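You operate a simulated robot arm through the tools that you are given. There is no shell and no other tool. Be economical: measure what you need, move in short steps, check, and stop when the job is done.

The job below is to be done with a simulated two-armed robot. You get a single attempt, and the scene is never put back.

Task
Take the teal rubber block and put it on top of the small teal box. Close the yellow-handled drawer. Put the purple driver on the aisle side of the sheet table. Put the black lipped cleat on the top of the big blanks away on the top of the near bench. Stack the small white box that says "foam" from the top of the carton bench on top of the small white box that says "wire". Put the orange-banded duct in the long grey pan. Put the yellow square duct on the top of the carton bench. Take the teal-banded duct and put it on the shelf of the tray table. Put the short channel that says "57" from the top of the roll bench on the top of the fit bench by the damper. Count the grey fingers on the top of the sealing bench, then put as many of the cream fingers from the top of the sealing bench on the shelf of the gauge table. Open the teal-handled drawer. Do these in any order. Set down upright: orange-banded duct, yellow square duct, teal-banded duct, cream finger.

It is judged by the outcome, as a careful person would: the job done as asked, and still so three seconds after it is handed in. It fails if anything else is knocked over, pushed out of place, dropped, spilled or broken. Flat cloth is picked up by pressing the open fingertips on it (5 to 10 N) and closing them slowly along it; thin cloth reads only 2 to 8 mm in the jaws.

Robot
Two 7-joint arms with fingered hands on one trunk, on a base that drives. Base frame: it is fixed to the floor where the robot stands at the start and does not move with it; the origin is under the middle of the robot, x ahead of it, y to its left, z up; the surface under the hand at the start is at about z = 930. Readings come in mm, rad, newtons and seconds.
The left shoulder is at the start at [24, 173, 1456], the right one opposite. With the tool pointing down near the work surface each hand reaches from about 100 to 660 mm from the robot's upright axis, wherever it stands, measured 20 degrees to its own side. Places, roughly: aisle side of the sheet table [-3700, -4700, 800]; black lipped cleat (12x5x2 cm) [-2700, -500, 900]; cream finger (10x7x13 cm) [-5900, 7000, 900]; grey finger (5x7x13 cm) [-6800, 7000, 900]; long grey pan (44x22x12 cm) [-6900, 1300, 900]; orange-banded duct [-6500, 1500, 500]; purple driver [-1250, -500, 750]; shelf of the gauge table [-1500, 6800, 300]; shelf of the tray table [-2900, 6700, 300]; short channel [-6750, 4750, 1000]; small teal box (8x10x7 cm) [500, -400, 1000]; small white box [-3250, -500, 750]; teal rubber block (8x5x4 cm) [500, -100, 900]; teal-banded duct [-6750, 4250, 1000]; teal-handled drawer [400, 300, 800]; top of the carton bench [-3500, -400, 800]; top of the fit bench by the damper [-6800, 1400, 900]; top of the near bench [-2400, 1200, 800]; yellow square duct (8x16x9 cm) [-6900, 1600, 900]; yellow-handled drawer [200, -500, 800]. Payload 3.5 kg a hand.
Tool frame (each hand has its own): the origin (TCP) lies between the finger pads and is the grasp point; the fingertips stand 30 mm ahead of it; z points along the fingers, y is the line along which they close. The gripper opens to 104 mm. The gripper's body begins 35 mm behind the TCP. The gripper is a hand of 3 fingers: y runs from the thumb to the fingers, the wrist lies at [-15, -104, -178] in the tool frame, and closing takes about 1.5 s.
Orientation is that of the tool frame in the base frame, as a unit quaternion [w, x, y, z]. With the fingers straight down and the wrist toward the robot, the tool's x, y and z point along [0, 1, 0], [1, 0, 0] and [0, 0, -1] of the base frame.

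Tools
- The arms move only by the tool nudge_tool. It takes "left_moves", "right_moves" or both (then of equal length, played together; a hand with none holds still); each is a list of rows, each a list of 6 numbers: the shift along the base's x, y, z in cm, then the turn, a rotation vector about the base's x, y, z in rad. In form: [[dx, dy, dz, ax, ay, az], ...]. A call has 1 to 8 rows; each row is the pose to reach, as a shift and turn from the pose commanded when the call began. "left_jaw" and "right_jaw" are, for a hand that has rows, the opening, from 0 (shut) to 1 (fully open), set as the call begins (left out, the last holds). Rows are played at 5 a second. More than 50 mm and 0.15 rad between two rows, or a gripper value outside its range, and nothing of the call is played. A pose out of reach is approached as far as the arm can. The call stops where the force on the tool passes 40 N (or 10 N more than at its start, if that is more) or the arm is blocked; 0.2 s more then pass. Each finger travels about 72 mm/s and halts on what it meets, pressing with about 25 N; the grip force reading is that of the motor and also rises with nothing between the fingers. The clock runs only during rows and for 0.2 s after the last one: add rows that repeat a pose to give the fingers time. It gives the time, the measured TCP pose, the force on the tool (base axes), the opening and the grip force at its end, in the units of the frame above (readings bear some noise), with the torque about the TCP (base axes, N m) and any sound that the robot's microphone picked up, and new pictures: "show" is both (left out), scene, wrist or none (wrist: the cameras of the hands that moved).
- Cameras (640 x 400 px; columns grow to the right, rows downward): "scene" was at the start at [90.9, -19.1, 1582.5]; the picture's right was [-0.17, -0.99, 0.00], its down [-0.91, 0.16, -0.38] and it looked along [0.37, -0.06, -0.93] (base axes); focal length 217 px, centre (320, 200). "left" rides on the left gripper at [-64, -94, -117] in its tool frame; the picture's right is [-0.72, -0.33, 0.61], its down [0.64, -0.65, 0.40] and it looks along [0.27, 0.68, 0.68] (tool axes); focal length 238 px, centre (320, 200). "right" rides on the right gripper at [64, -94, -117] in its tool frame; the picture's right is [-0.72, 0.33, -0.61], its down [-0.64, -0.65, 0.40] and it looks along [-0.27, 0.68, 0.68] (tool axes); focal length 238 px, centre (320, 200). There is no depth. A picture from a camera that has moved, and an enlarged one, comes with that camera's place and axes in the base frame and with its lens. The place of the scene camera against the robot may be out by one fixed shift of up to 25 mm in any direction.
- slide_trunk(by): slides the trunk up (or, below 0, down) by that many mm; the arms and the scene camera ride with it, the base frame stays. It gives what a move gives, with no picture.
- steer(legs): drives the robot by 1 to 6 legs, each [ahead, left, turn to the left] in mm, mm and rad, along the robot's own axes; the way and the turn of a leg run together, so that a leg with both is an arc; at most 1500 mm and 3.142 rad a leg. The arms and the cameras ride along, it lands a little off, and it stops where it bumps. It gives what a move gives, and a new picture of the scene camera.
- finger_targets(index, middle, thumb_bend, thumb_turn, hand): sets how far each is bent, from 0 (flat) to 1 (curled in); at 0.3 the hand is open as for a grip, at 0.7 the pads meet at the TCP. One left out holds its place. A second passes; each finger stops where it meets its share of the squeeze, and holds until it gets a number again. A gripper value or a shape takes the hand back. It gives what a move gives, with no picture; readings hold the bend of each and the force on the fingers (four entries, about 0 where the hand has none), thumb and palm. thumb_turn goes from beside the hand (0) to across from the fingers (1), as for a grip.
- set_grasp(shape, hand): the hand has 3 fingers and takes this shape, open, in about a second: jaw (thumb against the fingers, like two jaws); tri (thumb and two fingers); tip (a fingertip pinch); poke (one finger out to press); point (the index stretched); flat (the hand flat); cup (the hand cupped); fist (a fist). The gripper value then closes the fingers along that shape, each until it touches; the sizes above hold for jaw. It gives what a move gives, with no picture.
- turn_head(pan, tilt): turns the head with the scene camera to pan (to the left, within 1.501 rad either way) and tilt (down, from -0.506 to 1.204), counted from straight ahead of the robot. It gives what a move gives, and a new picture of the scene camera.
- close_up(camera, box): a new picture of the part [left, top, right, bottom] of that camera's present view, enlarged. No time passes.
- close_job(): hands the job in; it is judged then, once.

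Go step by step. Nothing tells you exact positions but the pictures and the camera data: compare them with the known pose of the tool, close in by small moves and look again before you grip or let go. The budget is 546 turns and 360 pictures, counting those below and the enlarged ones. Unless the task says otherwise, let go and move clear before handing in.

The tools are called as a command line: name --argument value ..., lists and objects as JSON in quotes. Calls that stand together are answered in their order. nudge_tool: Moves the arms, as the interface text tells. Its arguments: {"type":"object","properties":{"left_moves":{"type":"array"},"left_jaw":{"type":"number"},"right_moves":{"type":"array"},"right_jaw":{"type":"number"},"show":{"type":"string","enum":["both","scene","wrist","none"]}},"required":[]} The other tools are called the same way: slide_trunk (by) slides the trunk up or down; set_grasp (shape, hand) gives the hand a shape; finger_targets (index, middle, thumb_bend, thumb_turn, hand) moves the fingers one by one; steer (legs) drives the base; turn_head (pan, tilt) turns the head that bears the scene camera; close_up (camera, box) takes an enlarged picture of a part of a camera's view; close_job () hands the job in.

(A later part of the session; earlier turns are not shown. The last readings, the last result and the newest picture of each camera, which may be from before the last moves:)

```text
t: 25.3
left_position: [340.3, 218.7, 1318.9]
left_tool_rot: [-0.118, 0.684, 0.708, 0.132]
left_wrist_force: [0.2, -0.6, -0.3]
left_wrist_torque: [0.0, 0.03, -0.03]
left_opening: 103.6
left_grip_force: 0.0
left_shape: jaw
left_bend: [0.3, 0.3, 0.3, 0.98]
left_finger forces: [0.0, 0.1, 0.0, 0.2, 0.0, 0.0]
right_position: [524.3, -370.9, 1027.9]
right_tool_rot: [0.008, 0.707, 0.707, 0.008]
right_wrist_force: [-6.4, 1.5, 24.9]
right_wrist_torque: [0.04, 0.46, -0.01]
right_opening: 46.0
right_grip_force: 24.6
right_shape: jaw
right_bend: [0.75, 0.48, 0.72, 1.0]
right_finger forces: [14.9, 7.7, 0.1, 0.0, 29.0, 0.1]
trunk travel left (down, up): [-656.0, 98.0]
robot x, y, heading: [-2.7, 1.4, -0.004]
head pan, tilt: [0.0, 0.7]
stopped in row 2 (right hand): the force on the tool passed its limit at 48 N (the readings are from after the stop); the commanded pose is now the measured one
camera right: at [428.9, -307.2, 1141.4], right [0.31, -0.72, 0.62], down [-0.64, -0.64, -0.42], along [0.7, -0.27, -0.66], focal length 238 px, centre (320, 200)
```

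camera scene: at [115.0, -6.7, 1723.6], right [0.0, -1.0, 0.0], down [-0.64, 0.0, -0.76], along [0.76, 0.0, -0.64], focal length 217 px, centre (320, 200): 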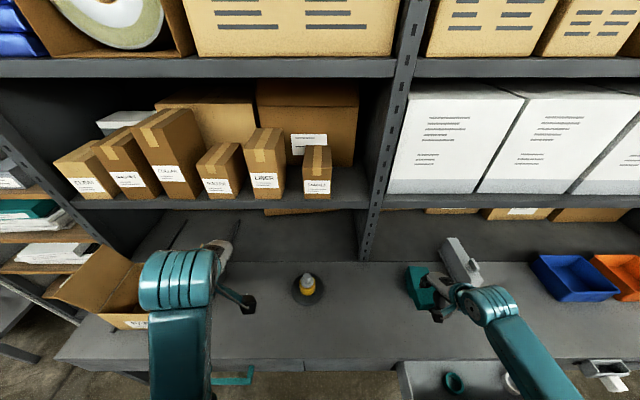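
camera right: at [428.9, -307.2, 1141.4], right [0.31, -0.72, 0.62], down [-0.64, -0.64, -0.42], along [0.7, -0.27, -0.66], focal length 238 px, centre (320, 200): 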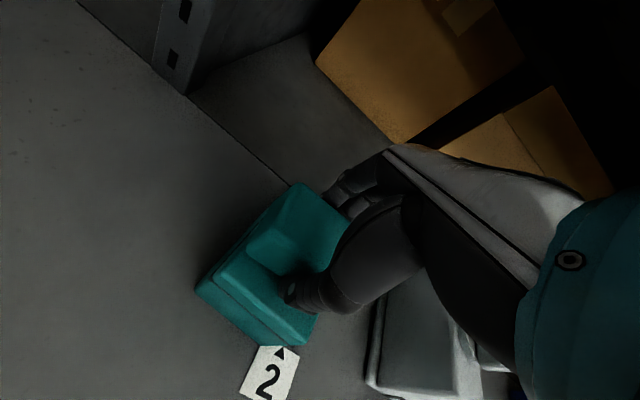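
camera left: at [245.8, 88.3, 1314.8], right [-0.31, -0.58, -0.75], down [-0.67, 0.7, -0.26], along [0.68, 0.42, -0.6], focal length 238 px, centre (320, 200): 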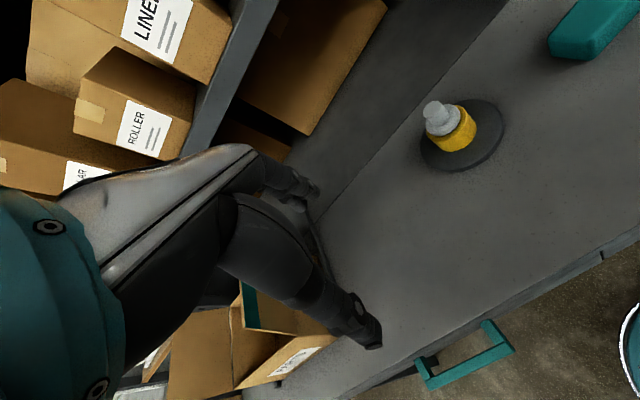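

It's in contact. I'll relieve the press slightly, then open.

nudge_tool --right_moves '[[0, 0, 0.2, 0, 0, 0], [0, 0, 0.2, 0, 0, 0]]' --show "none"

nudge_tool --right_moves '[[0, 0, 0, 0, 0, 0], [0, 0, 0, 0, 0, 0], [0, 0, 0, 0, 0, 0], [0, 0, 0, 0, 0, 0], [0, 0, 0, 0, 0, 0], [0, 0, 4, 0, 0, 0], [0, 0, 8, 0, 0, 0]]' --right_jaw 1 --show "wrist"

```text
t: 25.9
left_position: [340.2, 218.4, 1318.8]
left_tool_rot: [-0.119, 0.684, 0.708, 0.132]
left_wrist_force: [0.1, 0.0, -0.5]
left_wrist_torque: [-0.05, -0.05, 0.0]
left_opening: 103.5
left_grip_force: 0.2
left_shape: jaw
left_bend: [0.3, 0.3, 0.3, 0.98]
left_finger forces: [0.1, 0.1, 0.0, 0.0, 0.0, 0.0]
right_position: [523.5, -370.3, 1028.5]
right_tool_rot: [0.007, 0.707, 0.707, 0.006]
right_wrist_force: [1.1, -2.0, 18.0]
right_wrist_torque: [-0.05, 0.11, -0.02]
right_opening: 45.7
right_grip_force: 24.8
right_shape: jaw
right_bend: [0.74, 0.48, 0.72, 1.0]
right_finger forces: [17.4, 8.9, 0.1, 0.0, 25.0, 0.1]
trunk travel left (down, up): [-656.0, 98.0]
robot x, y, heading: [-0.8, 5.6, -0.004]
head pan, tilt: [0.0, 0.7]
```

```text
t: 27.5
left_position: [341.9, 218.7, 1318.1]
left_tool_rot: [-0.119, 0.684, 0.708, 0.131]
left_wrist_force: [0.1, -0.7, -0.5]
left_wrist_torque: [0.02, 0.0, 0.01]
left_opening: 103.3
left_grip_force: 0.2
left_shape: jaw
left_bend: [0.3, 0.3, 0.3, 0.98]
left_finger forces: [0.0, 0.0, 0.0, 0.0, 0.0, 0.0]
right_position: [525.1, -370.9, 1107.2]
right_tool_rot: [0.003, 0.707, 0.707, 0.004]
right_wrist_force: [-0.5, -0.2, 0.3]
right_wrist_torque: [-0.01, 0.01, 0.01]
right_opening: 104.0
right_grip_force: 0.1
right_shape: jaw
right_bend: [0.3, 0.3, 0.3, 0.98]
right_finger forces: [0.0, 0.0, 0.0, 0.0, 0.0, 0.1]
trunk travel left (down, up): [-656.0, 98.0]
robot x, y, heading: [0.4, 4.0, -0.001]
head pan, tilt: [0.0, 0.7]
camera right: at [429.7, -307.4, 1222.2], right [0.32, -0.72, 0.62], down [-0.65, -0.64, -0.41], along [0.69, -0.27, -0.67], focal length 238 px, centre (320, 200)
```

right: 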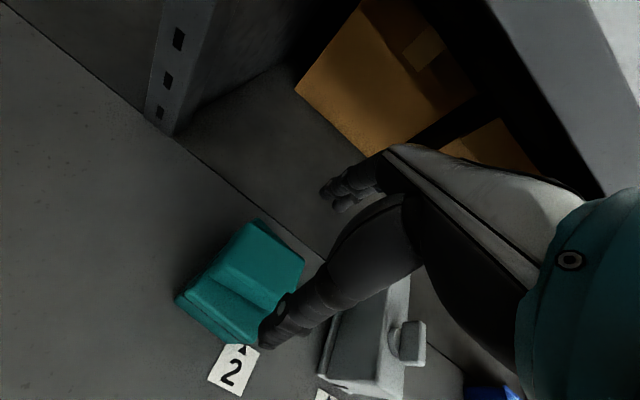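

The block rests on the box. Next the drawers: I'll retract the right hand and look down at them.

nudge_tool --right_moves '[[-4, 0, 3, 0, 0, 0], [-8, 1, 4, 0, 0, 0], [-12, 2, 4, 0, 0, 0], [-16, 3, 4, 0, 0, 0], [-20, 4, 4, 0, 0, 0], [-22, 4, 4, 0, 0, 0]]' --show "none"

turn_head --pan -0.6 --tilt 1.15

turn_head --pan 0.5 --tilt 1.15

```text
t: 28.9
left_position: [340.9, 218.6, 1319.4]
left_tool_rot: [-0.119, 0.684, 0.708, 0.132]
left_wrist_force: [0.2, 0.4, 0.3]
left_wrist_torque: [0.0, -0.01, -0.03]
left_opening: 103.6
left_grip_force: 0.1
left_shape: jaw
left_bend: [0.3, 0.3, 0.3, 0.98]
left_finger forces: [0.0, 0.0, 0.0, 0.0, 0.0, 0.0]
right_position: [302.5, -329.1, 1145.9]
right_tool_rot: [0.005, 0.707, 0.707, 0.005]
right_wrist_force: [-0.5, -0.7, -0.5]
right_wrist_torque: [-0.01, -0.01, -0.01]
right_opening: 103.5
right_grip_force: 0.0
right_shape: jaw
right_bend: [0.3, 0.3, 0.3, 0.98]
right_finger forces: [0.0, 0.1, 0.0, 0.1, 0.1, 0.0]
trunk travel left (down, up): [-656.0, 98.0]
robot x, y, heading: [-3.7, 4.0, -0.0]
head pan, tilt: [0.0, 0.7]
```

```text
t: 29.9
left_position: [341.5, 218.8, 1318.8]
left_tool_rot: [-0.119, 0.685, 0.707, 0.131]
left_wrist_force: [-0.7, -0.1, 0.7]
left_wrist_torque: [0.01, 0.02, -0.02]
left_opening: 104.0
left_grip_force: 0.1
left_shape: jaw
left_bend: [0.3, 0.3, 0.3, 0.98]
left_finger forces: [0.0, 0.0, 0.1, 0.0, 0.0, 0.1]
right_position: [304.6, -329.0, 1145.3]
right_tool_rot: [0.004, 0.706, 0.708, 0.005]
right_wrist_force: [0.4, -0.7, -0.6]
right_wrist_torque: [0.03, 0.0, 0.0]
right_opening: 103.8
right_grip_force: 0.0
right_shape: jaw
right_bend: [0.3, 0.3, 0.3, 0.98]
right_finger forces: [0.0, 0.0, 0.0, 0.0, 0.0, 0.1]
trunk travel left (down, up): [-656.0, 98.0]
robot x, y, heading: [1.5, 3.9, -0.004]
head pan, tilt: [-0.6, 1.15]
camera scene: at [79.2, -40.0, 1690.5], right [-0.57, -0.82, 0.0], down [-0.75, 0.52, -0.41], along [0.34, -0.23, -0.91], focal length 217 px, centre (320, 200)
```

scene: 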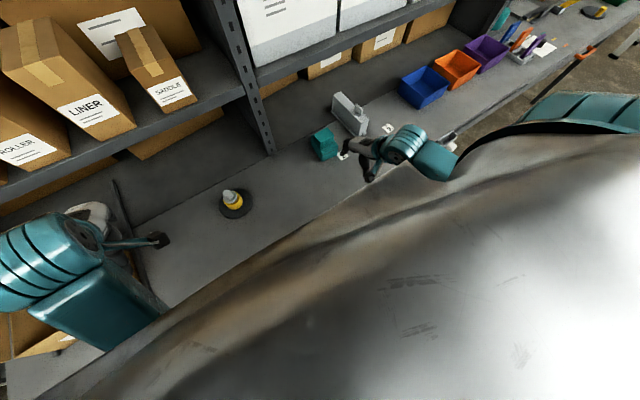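

```text
t: 31.2
left_position: [341.5, 218.1, 1318.8]
left_tool_rot: [-0.119, 0.684, 0.707, 0.132]
left_wrist_force: [-0.4, -1.0, -0.5]
left_wrist_torque: [0.01, -0.01, 0.05]
left_opening: 103.5
left_grip_force: 0.0
left_shape: jaw
left_bend: [0.3, 0.3, 0.3, 0.98]
left_finger forces: [0.0, 0.0, 0.1, 0.0, 0.0, 0.0]
right_position: [305.1, -327.7, 1146.2]
right_tool_rot: [0.004, 0.707, 0.707, 0.004]
right_wrist_force: [0.5, -0.1, 0.8]
right_wrist_torque: [-0.01, -0.04, 0.03]
right_opening: 103.4
right_grip_force: 0.2
right_shape: jaw
right_bend: [0.3, 0.3, 0.3, 0.98]
right_finger forces: [0.0, 0.0, 0.0, 0.1, 0.0, 0.1]
trunk travel left (down, up): [-656.0, 98.0]
robot x, y, heading: [2.1, 4.0, -0.003]
head pan, tilt: [0.499, 1.15]
camera scene: at [82.5, 22.1, 1690.5], right [0.48, -0.88, 0.0], down [-0.8, -0.43, -0.41], along [0.36, 0.19, -0.91], focal length 217 px, centre (320, 200)
```

scene: 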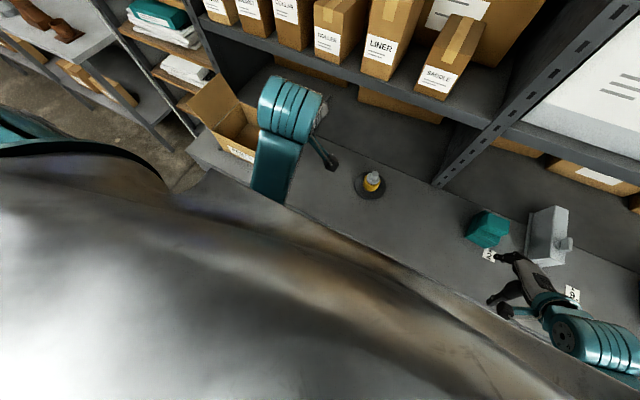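

The body blocks the view of the drawers. I'll back off about half a metre and look.

turn_head --pan 0 --tilt 0.8

steer --legs '[[-500, 0, 0]]'

```text
t: 32.1
left_position: [343.5, 217.6, 1319.1]
left_tool_rot: [-0.119, 0.684, 0.707, 0.132]
left_wrist_force: [0.0, 0.1, -0.3]
left_wrist_torque: [0.02, 0.01, 0.01]
left_opening: 103.8
left_grip_force: 0.0
left_shape: jaw
left_bend: [0.3, 0.3, 0.3, 0.98]
left_finger forces: [0.1, 0.1, 0.1, 0.1, 0.1, 0.0]
right_position: [304.1, -329.8, 1145.5]
right_tool_rot: [0.005, 0.707, 0.707, 0.005]
right_wrist_force: [0.1, 0.2, 0.3]
right_wrist_torque: [0.0, 0.02, 0.01]
right_opening: 103.7
right_grip_force: 0.0
right_shape: jaw
right_bend: [0.3, 0.3, 0.3, 0.98]
right_finger forces: [0.0, 0.1, 0.1, 0.0, 0.1, 0.0]
trunk travel left (down, up): [-656.0, 98.0]
robot x, y, heading: [0.6, 2.8, 0.002]
head pan, tilt: [0.0, 0.799]
camera scene: at [110.7, -6.3, 1715.3], right [0.0, -1.0, 0.0], down [-0.72, 0.0, -0.7], along [0.7, 0.0, -0.72], focal length 217 px, centre (320, 200)
```

scene: 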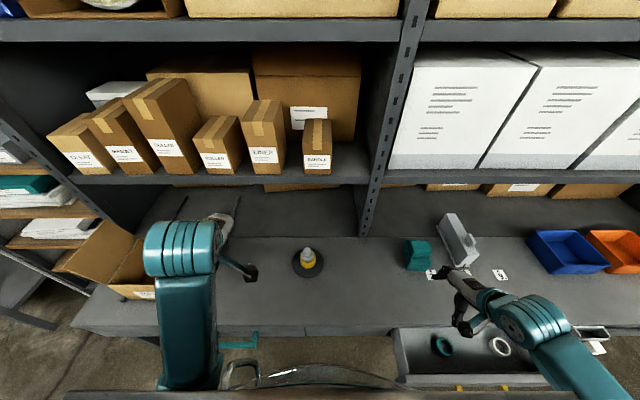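

```text
t: 35.0
left_position: [-145.2, 218.4, 1318.0]
left_tool_rot: [-0.119, 0.685, 0.707, 0.132]
left_wrist_force: [0.6, 0.5, -0.1]
left_wrist_torque: [0.0, -0.01, 0.02]
left_opening: 103.6
left_grip_force: 0.0
left_shape: jaw
left_bend: [0.3, 0.3, 0.3, 0.98]
left_finger forces: [0.0, 0.0, 0.1, 0.0, 0.1, 0.1]
right_position: [-185.8, -328.4, 1147.2]
right_tool_rot: [0.005, 0.708, 0.706, 0.004]
right_wrist_force: [-1.2, 0.6, -0.6]
right_wrist_torque: [-0.02, -0.01, 0.0]
right_opening: 103.9
right_grip_force: 0.1
right_shape: jaw
right_bend: [0.3, 0.3, 0.3, 0.98]
right_finger forces: [0.0, 0.0, 0.0, 0.0, 0.1, 0.0]
trunk travel left (down, up): [-656.0, 98.0]
robot x, y, heading: [-488.2, 2.7, -0.004]
head pan, tilt: [0.0, 0.799]
camera scene: at [-377.3, -5.3, 1715.3], right [0.0, -1.0, 0.0], down [-0.72, 0.0, -0.7], along [0.7, 0.0, -0.72], focal length 217 px, centre (320, 200)
```

scene: 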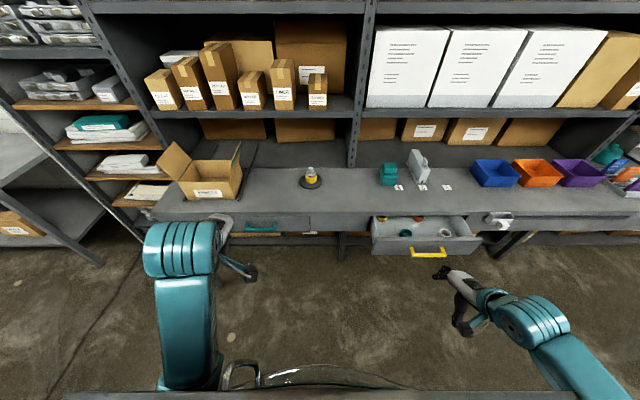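

I can see both drawers: yellow handle near [160,-513,810] pulled out, teal handle near [309,297,800]. First I'll pull the left arm back into a better posture, righting its orientation.

nudge_tool --left_moves '[[-4, 0, 0, -0.07, 0, 0], [-8, 0, 0, -0.14, 0, 0], [-12, 0, 0, -0.21, 0, 0], [-16, 1, 0, -0.28, 0, 0], [-16, 4, -3, -0.355, 0.018, -0.033], [-16, 4, -6, -0.355, 0.018, -0.033], [-16, 4, -6, -0.355, 0.018, -0.033]]' --show "scene"

```text
t: 36.6
left_position: [-274.4, 296.0, 1174.8]
left_tool_rot: [-0.001, 0.707, 0.707, 0.001]
left_wrist_force: [0.2, 0.2, 0.6]
left_wrist_torque: [0.03, -0.02, -0.02]
left_opening: 104.1
left_grip_force: 0.0
left_shape: jaw
left_bend: [0.3, 0.3, 0.3, 0.98]
left_finger forces: [0.0, 0.0, 0.0, 0.1, 0.0, 0.0]
left hand out of reach, approached as far as the arm can: row 1, 2, 3, 4, 5, 6, 7
right_position: [-184.4, -330.9, 1145.1]
right_tool_rot: [0.004, 0.708, 0.706, 0.005]
right_wrist_force: [0.9, 0.2, -0.6]
right_wrist_torque: [-0.01, 0.03, -0.03]
right_opening: 103.8
right_grip_force: 0.1
right_shape: jaw
right_bend: [0.3, 0.3, 0.3, 0.98]
right_finger forces: [0.0, 0.0, 0.1, 0.0, 0.0, 0.1]
trunk travel left (down, up): [-656.0, 98.0]
robot x, y, heading: [-486.1, 4.8, -0.003]
head pan, tilt: [0.0, 0.799]
camera scene: at [-375.8, -7.2, 1715.2], right [0.0, -1.0, 0.0], down [-0.72, 0.0, -0.7], along [0.7, 0.0, -0.72], focal length 217 px, centre (320, 200)
```

scene: 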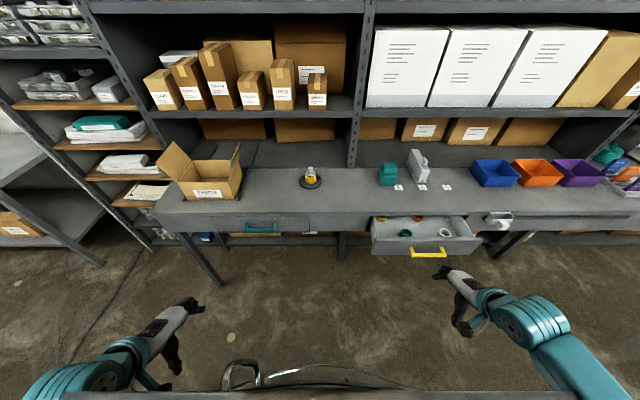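

The left arm is now well-postured. I'll lower the trunk for working at drawer height.

slide_trunk --by -200

nudge_tool --right_moves '[[0, 0, 0, 0, 0, 0]]' --left_moves '[[0, 0, 0, 0, 0, 0]]' --show "scene"

close_up --camera "scene" --box '[160, 160, 560, 320]'

```text
t: 38.8
left_position: [-274.7, 293.7, 968.2]
left_tool_rot: [-0.009, 0.708, 0.707, -0.01]
left_wrist_force: [-0.6, 0.4, -0.4]
left_wrist_torque: [0.02, -0.01, 0.0]
left_opening: 103.9
left_grip_force: 0.0
left_shape: jaw
left_bend: [0.3, 0.3, 0.3, 0.98]
left_finger forces: [0.0, 0.1, 0.0, 0.1, 0.0, 0.0]
right_position: [-185.2, -327.3, 945.4]
right_tool_rot: [0.005, 0.708, 0.706, 0.004]
right_wrist_force: [-0.5, 0.3, 0.4]
right_wrist_torque: [0.0, 0.0, -0.03]
right_opening: 103.9
right_grip_force: 0.0
right_shape: jaw
right_bend: [0.3, 0.3, 0.3, 0.98]
right_finger forces: [0.0, 0.0, 0.0, 0.0, 0.0, 0.0]
trunk travel left (down, up): [-456.0, 298.0]
robot x, y, heading: [-488.4, 1.0, -0.003]
head pan, tilt: [0.0, 0.799]
```

```text
t: 39.2
left_position: [-275.3, 294.7, 967.6]
left_tool_rot: [-0.01, 0.707, 0.707, -0.009]
left_wrist_force: [0.1, 0.0, 0.1]
left_wrist_torque: [-0.01, -0.03, 0.01]
left_opening: 103.9
left_grip_force: 0.1
left_shape: jaw
left_bend: [0.3, 0.3, 0.3, 0.98]
left_finger forces: [0.1, 0.0, 0.0, 0.0, 0.0, 0.1]
right_position: [-184.7, -328.2, 946.3]
right_tool_rot: [0.005, 0.708, 0.706, 0.004]
right_wrist_force: [0.0, 1.2, 0.0]
right_wrist_torque: [0.02, -0.01, 0.03]
right_opening: 103.8
right_grip_force: 0.1
right_shape: jaw
right_bend: [0.3, 0.3, 0.3, 0.98]
right_finger forces: [0.0, 0.0, 0.0, 0.0, 0.0, 0.0]
trunk travel left (down, up): [-456.0, 298.0]
robot x, y, heading: [-487.3, 5.3, -0.0]
head pan, tilt: [0.0, 0.799]
camera scene: at [-361.5, -5.3, 1514.8], right [0.0, -1.0, 0.0], down [-0.72, 0.0, -0.7], along [0.7, 0.0, -0.72], focal length 217 px, centre (320, 200)
```

scene: 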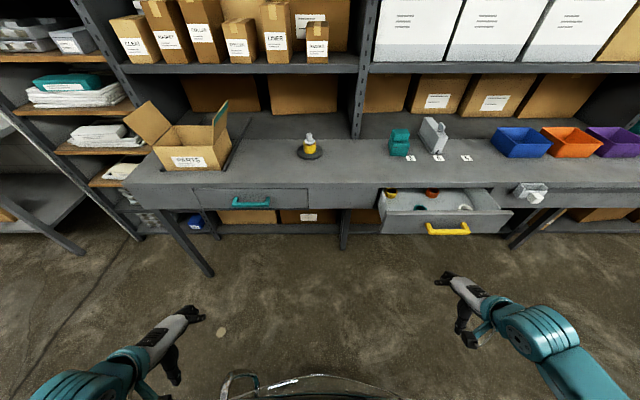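

```text
1.60 times, centred on (360, 240) of scene
camera zoom: at [-361.5, -5.3, 1514.8], right [0.0, -1.0, 0.0], down [-0.72, 0.0, -0.7], along [0.7, 0.0, -0.72], focal length 347 px, centre (256, 136)
```

zoom: 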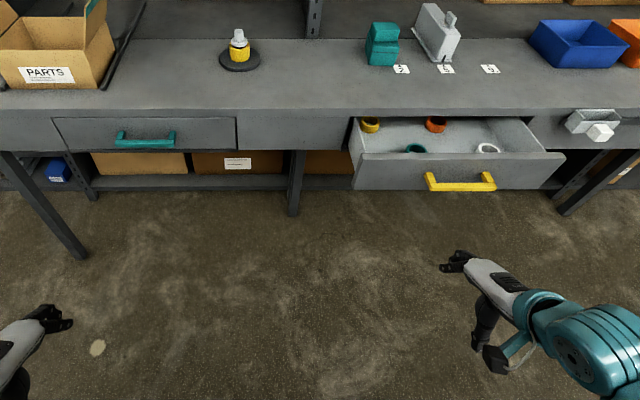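

I've located the yellow handle at about [161,-515,811]. I'll drive to stand in front of it with the right hand short of the drawer.

steer --legs '[[0, -153, 0], [250, 0, 0]]'

nudge_tool --right_moves '[[0, -1, 0, 0, 0, 0], [0, -2, 0, 0, 0, 0], [0, -3.4, 0, 0, 0, 0], [0, -3.4, 0, 0, 0, 0], [0, -3.4, 0, 0, 0, 0], [0, -3.4, 0, 0, 0, 0], [0, -3.4, 0, 0, 0, 0], [0, -3.4, 0, 0, 0, 0]]' --right_jaw 0 --show "both"

```text
t: 42.0
left_position: [-18.5, 143.9, 968.0]
left_tool_rot: [-0.01, 0.709, 0.705, -0.009]
left_wrist_force: [0.6, -0.5, 0.3]
left_wrist_torque: [0.0, 0.01, 0.04]
left_opening: 104.1
left_grip_force: 0.1
left_shape: jaw
left_bend: [0.3, 0.3, 0.3, 0.98]
left_finger forces: [0.0, 0.1, 0.1, 0.0, 0.1, 0.0]
right_position: [70.8, -479.6, 945.0]
right_tool_rot: [0.004, 0.708, 0.706, 0.004]
right_wrist_force: [0.1, 0.1, -1.6]
right_wrist_torque: [-0.01, -0.01, 0.0]
right_opening: 103.8
right_grip_force: 0.0
right_shape: jaw
right_bend: [0.3, 0.3, 0.3, 0.98]
right_finger forces: [0.1, 0.0, 0.0, 0.0, 0.0, 0.0]
trunk travel left (down, up): [-456.0, 298.0]
robot x, y, heading: [-233.2, -146.0, -0.004]
head pan, tilt: [0.0, 0.799]
camera scene: at [-105.1, -155.6, 1514.7], right [-0.01, -1.0, 0.0], down [-0.72, 0.0, -0.7], along [0.7, 0.0, -0.72], focal length 217 px, centre (320, 200)
```

scene: 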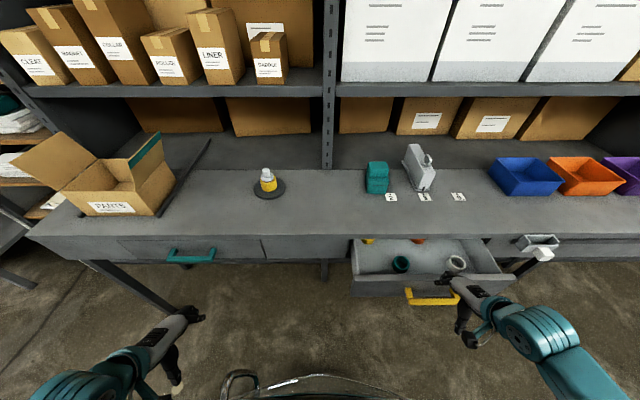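

```text
t: 43.8
left_position: [-18.8, 143.5, 967.3]
left_tool_rot: [-0.009, 0.708, 0.706, -0.01]
left_wrist_force: [-0.6, 1.6, -0.2]
left_wrist_torque: [0.0, -0.02, 0.0]
left_opening: 103.8
left_grip_force: 0.0
left_shape: jaw
left_bend: [0.3, 0.3, 0.3, 0.98]
left_finger forces: [0.1, 0.0, 0.1, 0.0, 0.0, 0.1]
right_position: [69.7, -514.8, 946.9]
right_tool_rot: [0.005, 0.708, 0.706, 0.005]
right_wrist_force: [-0.1, 0.6, -0.2]
right_wrist_torque: [-0.02, -0.02, 0.01]
right_opening: 0.0
right_grip_force: 25.4
right_shape: jaw
right_bend: [0.7, 0.7, 0.47, 1.0]
right_finger forces: [0.0, 0.0, 0.0, 0.1, 0.1, 0.1]
trunk travel left (down, up): [-456.0, 298.0]
robot x, y, heading: [-232.9, -147.5, -0.004]
head pan, tilt: [0.0, 0.799]
camera scene: at [-106.0, -155.6, 1514.8], right [-0.01, -1.0, 0.0], down [-0.72, 0.0, -0.7], along [0.7, 0.0, -0.72], focal length 217 px, centre (320, 200)
camera right: at [-25.1, -450.1, 1061.3], right [0.32, -0.72, 0.62], down [-0.65, -0.64, -0.41], along [0.69, -0.27, -0.67], focal length 238 px, centre (320, 200)
```

scene: 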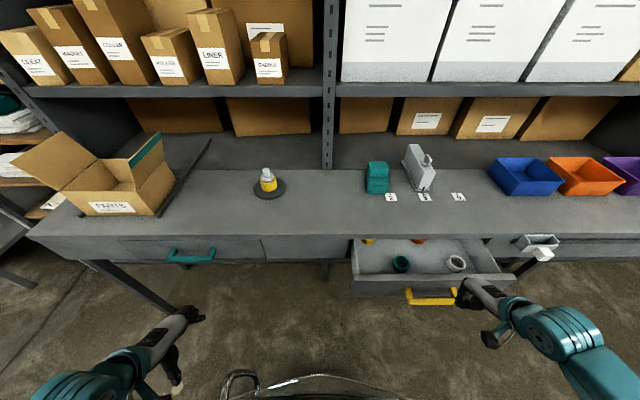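
right: 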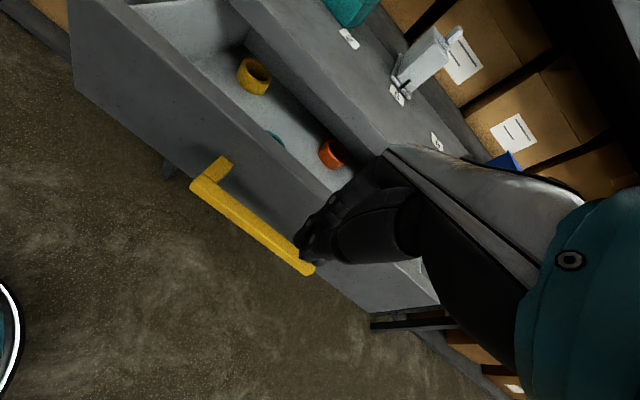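

The handle bar is at about x=125–150, y≈-500. I'll lower the closed hand in front of it.

nudge_tool --right_moves '[[-2, 1.2, 0, 0, 0, 0], [-2, 1.2, -4, 0, 0, 0], [-2, 1.2, -8, 0, 0, 0], [-2, 1.2, -12, 0, 0, 0], [-2, 1.2, -13.2, 0, 0, 0], [-2, 1.2, -13.2, 0, 0, 0]]' --show "both"

```text
t: 45.2
left_position: [-19.6, 143.2, 967.6]
left_tool_rot: [-0.009, 0.709, 0.705, -0.009]
left_wrist_force: [-0.3, -0.2, 0.7]
left_wrist_torque: [0.0, 0.02, -0.05]
left_opening: 103.9
left_grip_force: 0.1
left_shape: jaw
left_bend: [0.3, 0.3, 0.3, 0.98]
left_finger forces: [0.0, 0.1, 0.1, 0.0, 0.0, 0.1]
right_position: [51.3, -502.1, 814.6]
right_tool_rot: [0.005, 0.708, 0.706, 0.004]
right_wrist_force: [-0.3, -0.3, -0.3]
right_wrist_torque: [0.01, -0.01, 0.0]
right_opening: 0.0
right_grip_force: 25.4
right_shape: jaw
right_bend: [0.7, 0.7, 0.47, 1.0]
right_finger forces: [0.0, 0.0, 0.0, 0.0, 0.0, 0.0]
trunk travel left (down, up): [-456.0, 298.0]
robot x, y, heading: [-231.0, -146.0, -0.003]
head pan, tilt: [0.0, 0.799]
camera scene: at [-105.9, -155.6, 1514.8], right [-0.01, -1.0, 0.0], down [-0.72, 0.0, -0.7], along [0.7, 0.0, -0.72], focal length 217 px, centre (320, 200)
camera right: at [-43.9, -437.1, 930.3], right [0.32, -0.72, 0.62], down [-0.65, -0.64, -0.41], along [0.69, -0.27, -0.67], focal length 238 px, centre (320, 200)
```

scene: 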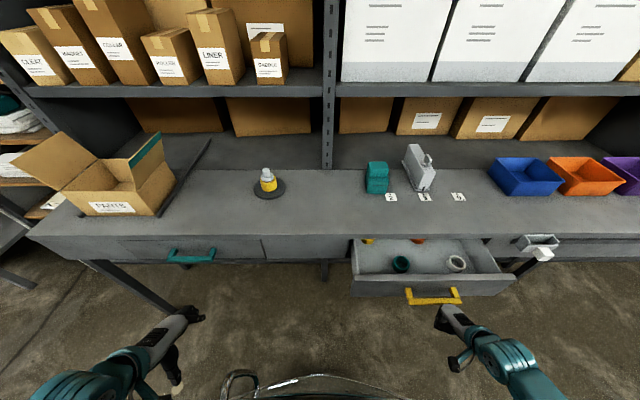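
right: 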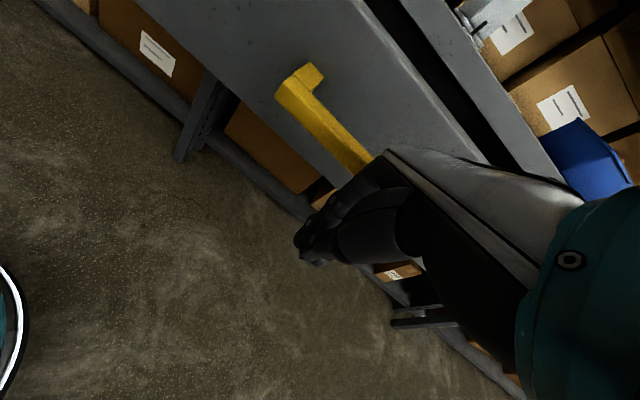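

Clear in front of the handle. I'll push forward steadily.

nudge_tool --right_moves '[[2.5, 0, 0, 0, 0, 0], [5, 0, 0, 0, 0, 0], [7.5, 0, 0, 0, 0, 0], [10, 0, 0, 0, 0, 0], [12, 0, 0, 0, 0, 0], [14, 0, 0, 0, 0, 0], [16, 0, 0, 0, 0, 0], [18, 0, 0, 0, 0, 0]]' --show "both"

```text
t: 46.9
left_position: [-18.8, 143.3, 968.4]
left_tool_rot: [-0.009, 0.709, 0.705, -0.009]
left_wrist_force: [0.5, -0.1, 0.4]
left_wrist_torque: [0.01, 0.01, 0.03]
left_opening: 103.8
left_grip_force: 0.1
left_shape: jaw
left_bend: [0.3, 0.3, 0.3, 0.98]
left_finger forces: [0.0, 0.0, 0.0, 0.1, 0.0, 0.1]
right_position: [204.4, -505.2, 807.4]
right_tool_rot: [-0.002, 0.709, 0.705, -0.003]
right_wrist_force: [-21.1, 1.3, 9.3]
right_wrist_torque: [-0.17, -1.26, -0.16]
right_opening: 0.0
right_grip_force: 24.6
right_shape: jaw
right_bend: [0.7, 0.7, 0.47, 1.0]
right_finger forces: [0.0, 21.8, 0.0, 0.0, 0.0, 0.0]
trunk travel left (down, up): [-456.0, 298.0]
robot x, y, heading: [-237.2, -145.5, -0.008]
head pan, tilt: [0.0, 0.799]
stopped in row 8 (right hand): the force on the tool passed its limit at 53 N (the readings are from after the stop); the commanded pose is now the measured one
camera scene: at [-107.0, -155.7, 1514.9], right [-0.01, -1.0, 0.0], down [-0.72, 0.01, -0.7], along [0.7, -0.01, -0.72], focal length 217 px, centre (320, 200)
camera right: at [113.2, -440.2, 924.3], right [0.33, -0.72, 0.61], down [-0.66, -0.64, -0.4], along [0.68, -0.27, -0.68], focal length 238 px, centre (320, 200)
```

scene: 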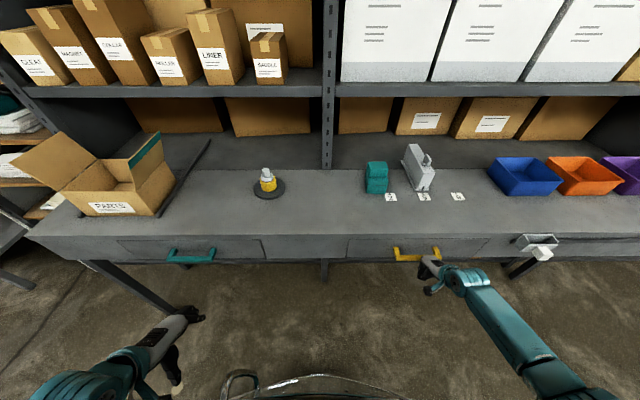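
right: 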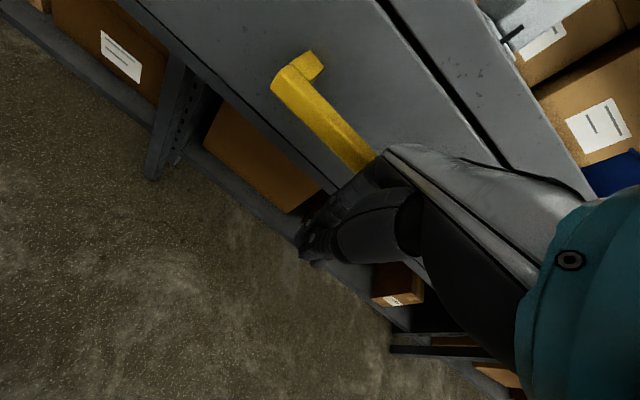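

The drawer looks closed; I'll back the hand off and check it against the other drawer.

nudge_tool --right_moves '[[-3, 0, 0, 0, 0, 0], [-6, 0, 0, 0, 0, 0], [-10, 0, 0, 0, 0, 0], [-14, 0, 3, 0, 0, 0], [-14, 0, 8, 0, 0, 0]]' --right_jaw 1 --show "wrist"

close_up --camera "scene" --box '[100, 200, 560, 300]'

```text
t: 48.1
left_position: [-19.8, 144.1, 966.4]
left_tool_rot: [-0.009, 0.709, 0.705, -0.009]
left_wrist_force: [0.5, -0.1, 0.6]
left_wrist_torque: [0.01, -0.02, -0.02]
left_opening: 103.9
left_grip_force: 0.1
left_shape: jaw
left_bend: [0.3, 0.3, 0.3, 0.98]
left_finger forces: [0.1, 0.0, 0.1, 0.0, 0.0, 0.0]
right_position: [69.3, -508.1, 888.7]
right_tool_rot: [-0.001, 0.708, 0.706, -0.002]
right_wrist_force: [0.2, 0.4, 0.8]
right_wrist_torque: [0.01, 0.01, -0.01]
right_opening: 104.0
right_grip_force: 0.1
right_shape: jaw
right_bend: [0.3, 0.3, 0.3, 0.98]
right_finger forces: [0.0, 0.0, 0.0, 0.0, 0.0, 0.1]
trunk travel left (down, up): [-456.0, 298.0]
robot x, y, heading: [-231.5, -141.7, -0.007]
head pan, tilt: [0.0, 0.799]
camera right: at [-23.6, -443.7, 1006.7], right [0.33, -0.72, 0.61], down [-0.66, -0.64, -0.4], along [0.68, -0.27, -0.68], focal length 238 px, centre (320, 200)
```

right: 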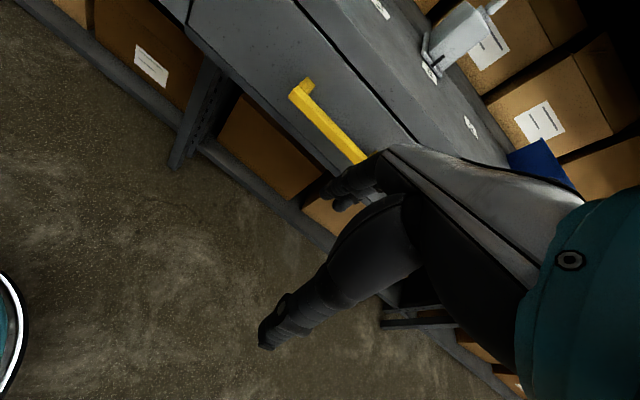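

```text
1.39 times, centred on (330, 250) of scene
camera zoom: at [-105.7, -155.8, 1514.8], right [-0.01, -1.0, 0.0], down [-0.72, 0.0, -0.7], along [0.7, 0.0, -0.72], focal length 302 px, centre (306, 130)
```

zoom: 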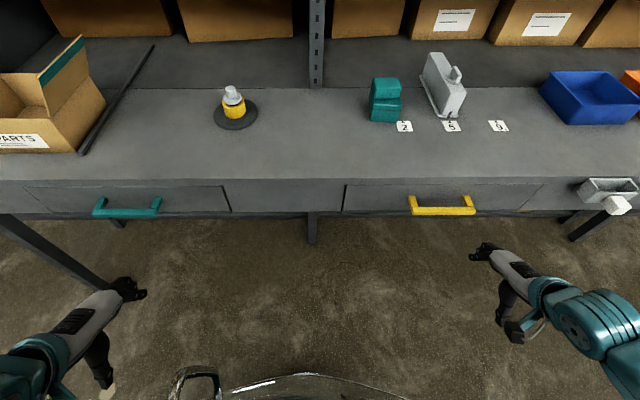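

The yellow drawer is flush. Now I'll move left to stand before the teal-handled drawer and look at its handle with the left wrist camera.

steer --legs '[[0, 292, 0], [80, 0, 0]]'

nudge_tool --left_moves '[[3, -3, 0, 0, 0, 0], [6, -6, 0, 0, 0, 0], [8, -9, -1, 0, 0, 0], [9, -12, -3, 0, 0, 0], [9, -14, -5, 0, 0, 0]]' --show "both"

```text
t: 50.8
left_position: [65.0, 435.8, 968.7]
left_tool_rot: [-0.01, 0.71, 0.704, -0.01]
left_wrist_force: [-0.5, -0.7, 0.0]
left_wrist_torque: [0.0, 0.0, -0.02]
left_opening: 103.9
left_grip_force: 0.2
left_shape: jaw
left_bend: [0.3, 0.3, 0.3, 0.98]
left_finger forces: [0.0, 0.0, 0.0, 0.1, 0.1, 0.1]
right_position: [151.8, -215.9, 889.5]
right_tool_rot: [-0.001, 0.71, 0.704, -0.001]
right_wrist_force: [0.0, -0.8, 0.3]
right_wrist_torque: [-0.03, -0.02, -0.03]
right_opening: 103.5
right_grip_force: 0.1
right_shape: jaw
right_bend: [0.3, 0.3, 0.3, 0.98]
right_finger forces: [0.1, 0.0, 0.0, 0.0, 0.1, 0.0]
trunk travel left (down, up): [-456.0, 298.0]
robot x, y, heading: [-150.7, 146.1, -0.012]
head pan, tilt: [0.0, 0.799]
camera scene: at [-21.9, 137.4, 1514.7], right [-0.01, -1.0, 0.0], down [-0.72, 0.01, -0.7], along [0.7, -0.01, -0.72], focal length 217 px, centre (320, 200)
```

scene: 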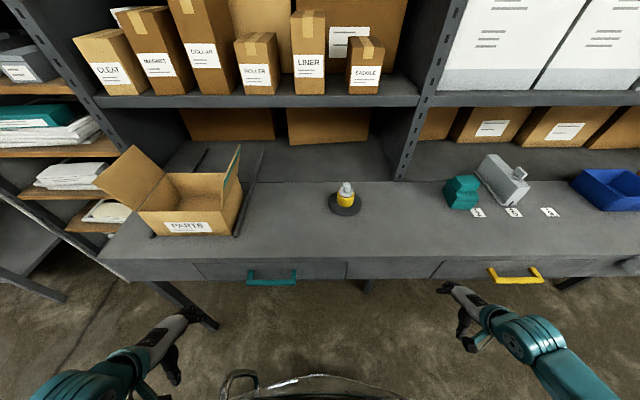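

```text
t: 52.0
left_position: [156.7, 295.6, 914.9]
left_tool_rot: [-0.01, 0.711, 0.704, -0.009]
left_wrist_force: [-0.4, -0.4, -0.2]
left_wrist_torque: [-0.02, 0.0, 0.0]
left_opening: 104.2
left_grip_force: 0.0
left_shape: jaw
left_bend: [0.3, 0.3, 0.3, 0.98]
left_finger forces: [0.0, 0.1, 0.0, 0.0, 0.0, 0.1]
right_position: [151.5, -215.8, 889.0]
right_tool_rot: [-0.002, 0.709, 0.705, -0.002]
right_wrist_force: [0.8, 0.8, 0.4]
right_wrist_torque: [-0.04, -0.03, 0.03]
right_opening: 104.1
right_grip_force: 0.1
right_shape: jaw
right_bend: [0.3, 0.3, 0.3, 0.98]
right_finger forces: [0.1, 0.1, 0.0, 0.0, 0.0, 0.0]
trunk travel left (down, up): [-456.0, 298.0]
robot x, y, heading: [-154.1, 145.7, -0.014]
head pan, tilt: [0.0, 0.799]
camera scene: at [-23.1, 137.3, 1514.8], right [-0.01, -1.0, 0.0], down [-0.72, 0.01, -0.7], along [0.7, -0.01, -0.72], focal length 217 px, centre (320, 200)
camera left: at [63.8, 231.0, 1035.4], right [-0.35, -0.72, -0.6], down [-0.66, 0.65, -0.39], along [0.67, 0.26, -0.7], focal length 238 px, centre (320, 200)
```

scene: 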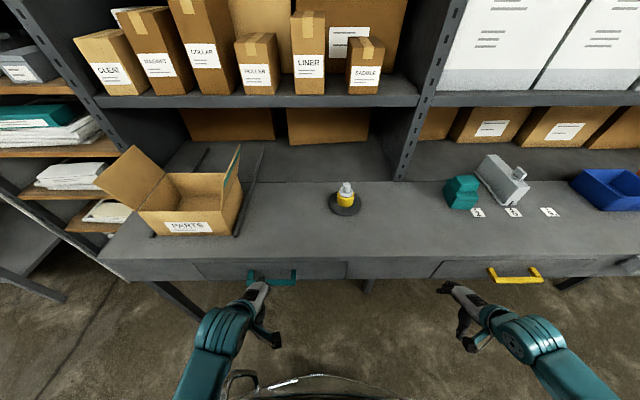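
left: 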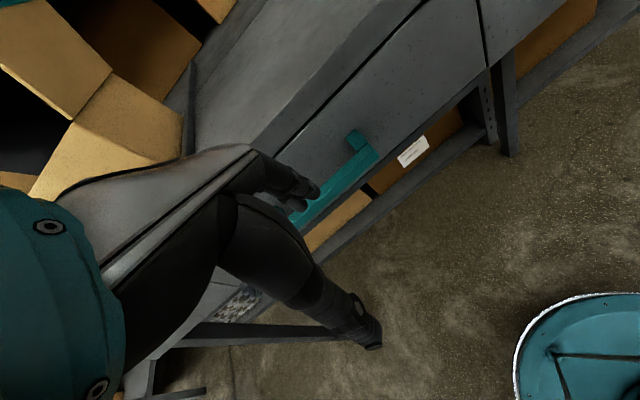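

The teal bar is about [280, 300, 811], standing off the face ~40 mm. I'll back up 100 mm, then pitch the left hand 45° so the fingers can slip behind the bar from above.

steer --legs '[[-100, 0, 0.012]]'

nudge_tool --left_moves '[[1, 0, 0, 0, -0.13, 0], [2, 0, 0, 0, -0.26, 0], [3, 0, 0, 0, -0.39, 0], [4, 0, 0, 0, -0.52, 0], [5, 0, 0, 0, -0.65, 0], [6, 0, 0, 0, -0.785, 0], [6, 0, 0, 0, -0.785, 0]]' --show "both"

```text
t: 53.1
left_position: [54.1, 298.9, 916.3]
left_tool_rot: [-0.009, 0.705, 0.709, -0.009]
left_wrist_force: [-0.4, 0.1, -0.6]
left_wrist_torque: [0.02, 0.03, -0.01]
left_opening: 104.0
left_grip_force: 0.2
left_shape: jaw
left_bend: [0.3, 0.3, 0.3, 0.98]
left_finger forces: [0.1, 0.1, 0.1, 0.0, 0.0, 0.1]
right_position: [57.1, -209.9, 889.5]
right_tool_rot: [-0.001, 0.704, 0.71, 0.0]
right_wrist_force: [-0.3, -0.1, 0.5]
right_wrist_torque: [-0.02, 0.01, 0.0]
right_opening: 103.8
right_grip_force: 0.0
right_shape: jaw
right_bend: [0.3, 0.3, 0.3, 0.98]
right_finger forces: [0.0, 0.0, 0.1, 0.0, 0.0, 0.1]
trunk travel left (down, up): [-456.0, 298.0]
robot x, y, heading: [-254.0, 149.8, 0.005]
head pan, tilt: [0.0, 0.799]
camera scene: at [-123.1, 139.4, 1514.9], right [0.01, -1.0, 0.0], down [-0.72, 0.0, -0.7], along [0.7, 0.0, -0.72], focal length 217 px, centre (320, 200)
```

scene: 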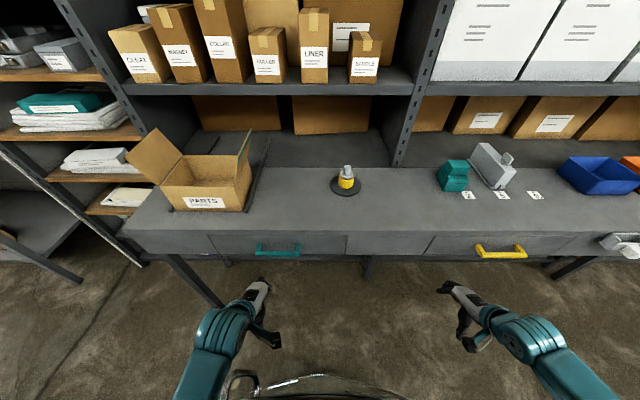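

```text
t: 54.7
left_position: [94.2, 331.4, 896.5]
left_tool_rot: [0.222, 0.698, 0.62, 0.281]
left_wrist_force: [-0.5, -0.6, 0.0]
left_wrist_torque: [0.0, -0.03, -0.02]
left_opening: 103.9
left_grip_force: 0.1
left_shape: jaw
left_bend: [0.3, 0.3, 0.3, 0.98]
left_finger forces: [0.1, 0.0, 0.0, 0.0, 0.0, 0.1]
right_position: [58.0, -210.0, 890.0]
right_tool_rot: [-0.001, 0.703, 0.711, -0.001]
right_wrist_force: [-0.2, 0.0, -0.8]
right_wrist_torque: [0.03, -0.04, 0.03]
right_opening: 103.8
right_grip_force: 0.0
right_shape: jaw
right_bend: [0.3, 0.3, 0.3, 0.98]
right_finger forces: [0.0, 0.0, 0.1, 0.1, 0.0, 0.1]
trunk travel left (down, up): [-456.0, 298.0]
robot x, y, heading: [-247.5, 146.3, 0.005]
head pan, tilt: [0.0, 0.799]
stopped in row 7 (left hand): the arm was blocked; the commanded pose is now the measured one
camera scene: at [-122.4, 139.3, 1514.8], right [0.01, -1.0, 0.0], down [-0.72, 0.0, -0.7], along [0.7, 0.0, -0.72], focal length 217 px, centre (320, 200)
camera left: at [-57.4, 276.7, 914.1], right [0.12, -0.64, -0.76], down [-0.17, 0.74, -0.65], along [0.98, 0.2, -0.02], focal length 238 px, centre (320, 200)
```

scene: 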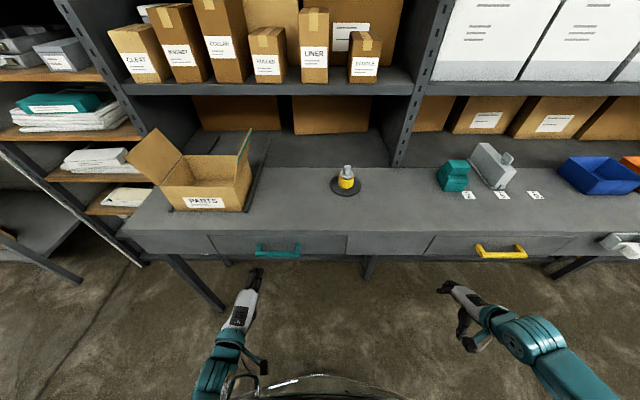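
left: 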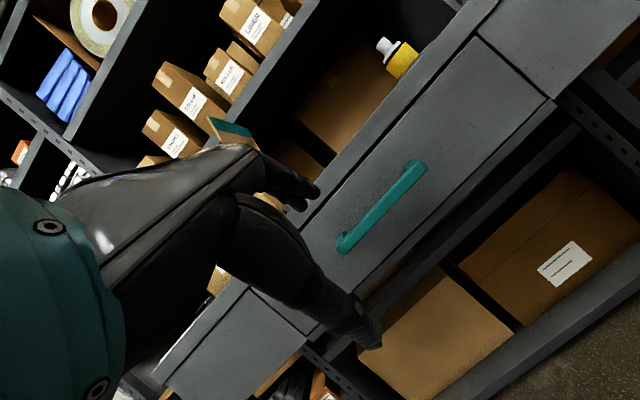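

Pitch is nearly achieved. Triangulating with both left-camera views puts the bar at about [250, 300, 845]. I'll go to a pre-grasp 10 cm back along the approach and level the roll.

nudge_tool --left_moves '[[3, -1, 1, -0.04, 0, 0.025], [6, -2, 2, -0.08, 0, 0.05], [8.9, -3.5, 2.3, -0.117, 0, 0.074], [8.9, -3.5, 2.3, -0.117, 0, 0.074]]' --show "both"

```text
t: 55.6
left_position: [172.2, 342.2, 901.2]
left_tool_rot: [0.204, 0.694, 0.63, 0.284]
left_wrist_force: [0.2, 0.4, 0.2]
left_wrist_torque: [0.0, 0.0, 0.0]
left_opening: 103.9
left_grip_force: 0.1
left_shape: jaw
left_bend: [0.3, 0.3, 0.3, 0.98]
left_finger forces: [0.0, 0.0, 0.1, 0.0, 0.0, 0.1]
right_position: [57.2, -211.1, 889.5]
right_tool_rot: [0.0, 0.704, 0.711, -0.002]
right_wrist_force: [0.3, -0.5, 0.4]
right_wrist_torque: [0.02, 0.01, -0.01]
right_opening: 103.9
right_grip_force: 0.1
right_shape: jaw
right_bend: [0.3, 0.3, 0.3, 0.98]
right_finger forces: [0.0, 0.0, 0.0, 0.0, 0.1, 0.0]
trunk travel left (down, up): [-456.0, 298.0]
robot x, y, heading: [-247.2, 146.0, 0.001]
head pan, tilt: [0.0, 0.799]
stopped in row 4 (left hand): the arm was blocked; the commanded pose is now the measured one
camera scene: at [-122.6, 139.5, 1514.8], right [0.01, -1.0, 0.0], down [-0.72, 0.0, -0.7], along [0.7, 0.0, -0.72], focal length 217 px, centre (320, 200)
camera left: at [22.2, 281.0, 920.0], right [0.12, -0.63, -0.77], down [-0.2, 0.74, -0.64], along [0.97, 0.23, -0.04], focal length 238 px, centre (320, 200)
```

scene: 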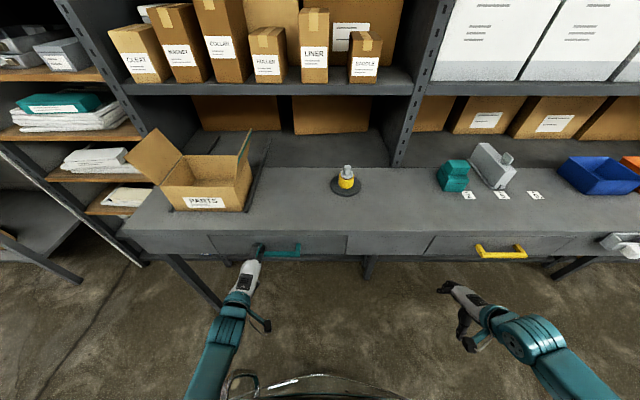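
left: 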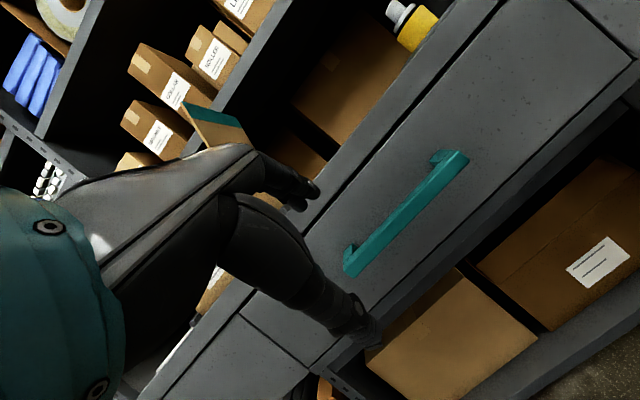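

The bar is centred near [242, 294, 846]. The arm is limited sideways, so I'll shift the base right ~45 mm, and narrow the jaw for slipping behind the bar.

steer --legs '[[0, -45, 0]]'

nudge_tool --left_moves '[[1, 0, 1, 0, 0, 0], [1, 0, 1, 0, 0, 0], [1, 0, 1, 0, 0, 0], [1, 0, 1, 0, 0, 0], [1, 0, 1, 0, 0, 0]]' --left_jaw 0.45 --show "wrist"

```text
t: 56.5
left_position: [173.1, 297.6, 900.5]
left_tool_rot: [0.205, 0.693, 0.63, 0.285]
left_wrist_force: [0.2, -0.4, 0.2]
left_wrist_torque: [0.01, -0.03, 0.04]
left_opening: 103.7
left_grip_force: 0.1
left_shape: jaw
left_bend: [0.3, 0.3, 0.3, 0.98]
left_finger forces: [0.0, 0.0, 0.0, 0.0, 0.0, 0.0]
right_position: [57.6, -254.8, 889.7]
right_tool_rot: [-0.001, 0.704, 0.71, 0.0]
right_wrist_force: [-0.5, -0.5, -1.4]
right_wrist_torque: [0.04, 0.02, 0.02]
right_opening: 103.8
right_grip_force: 0.0
right_shape: jaw
right_bend: [0.3, 0.3, 0.3, 0.98]
right_finger forces: [0.0, 0.0, 0.0, 0.1, 0.0, 0.0]
trunk travel left (down, up): [-456.0, 298.0]
robot x, y, heading: [-247.5, 105.6, 0.01]
head pan, tilt: [0.0, 0.799]
camera scene: at [-121.9, 94.0, 1514.8], right [0.01, -1.0, 0.0], down [-0.72, 0.0, -0.7], along [0.7, 0.0, -0.72], focal length 217 px, centre (320, 200)
```

scene: 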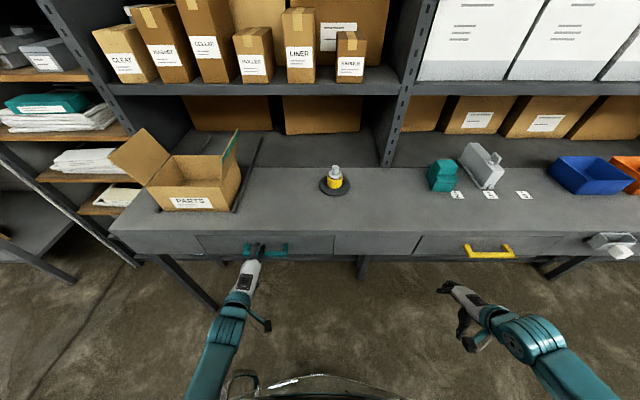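

```text
t: 57.7
left_position: [183.2, 299.4, 911.4]
left_tool_rot: [0.205, 0.693, 0.63, 0.284]
left_wrist_force: [-0.3, 0.0, -0.8]
left_wrist_torque: [0.04, 0.03, 0.01]
left_opening: 47.2
left_grip_force: 0.1
left_shape: jaw
left_bend: [0.74, 0.47, 0.71, 1.0]
left_finger forces: [0.0, 0.0, 0.0, 0.1, 0.0, 0.0]
right_position: [58.6, -253.6, 888.7]
right_tool_rot: [0.0, 0.704, 0.71, -0.002]
right_wrist_force: [0.4, 0.3, 0.4]
right_wrist_torque: [0.01, 0.03, 0.0]
right_opening: 103.6
right_grip_force: 0.0
right_shape: jaw
right_bend: [0.3, 0.3, 0.3, 0.98]
right_finger forces: [0.1, 0.0, 0.0, 0.1, 0.1, 0.0]
trunk travel left (down, up): [-456.0, 298.0]
robot x, y, heading: [-249.7, 104.5, 0.002]
head pan, tilt: [0.0, 0.799]
camera left: at [32.8, 238.5, 930.6], right [0.12, -0.63, -0.77], down [-0.2, 0.74, -0.64], along [0.97, 0.23, -0.04], focal length 238 px, centre (320, 200)
```

left: 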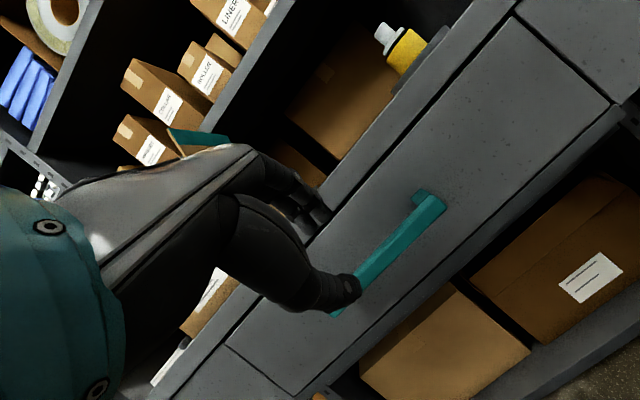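

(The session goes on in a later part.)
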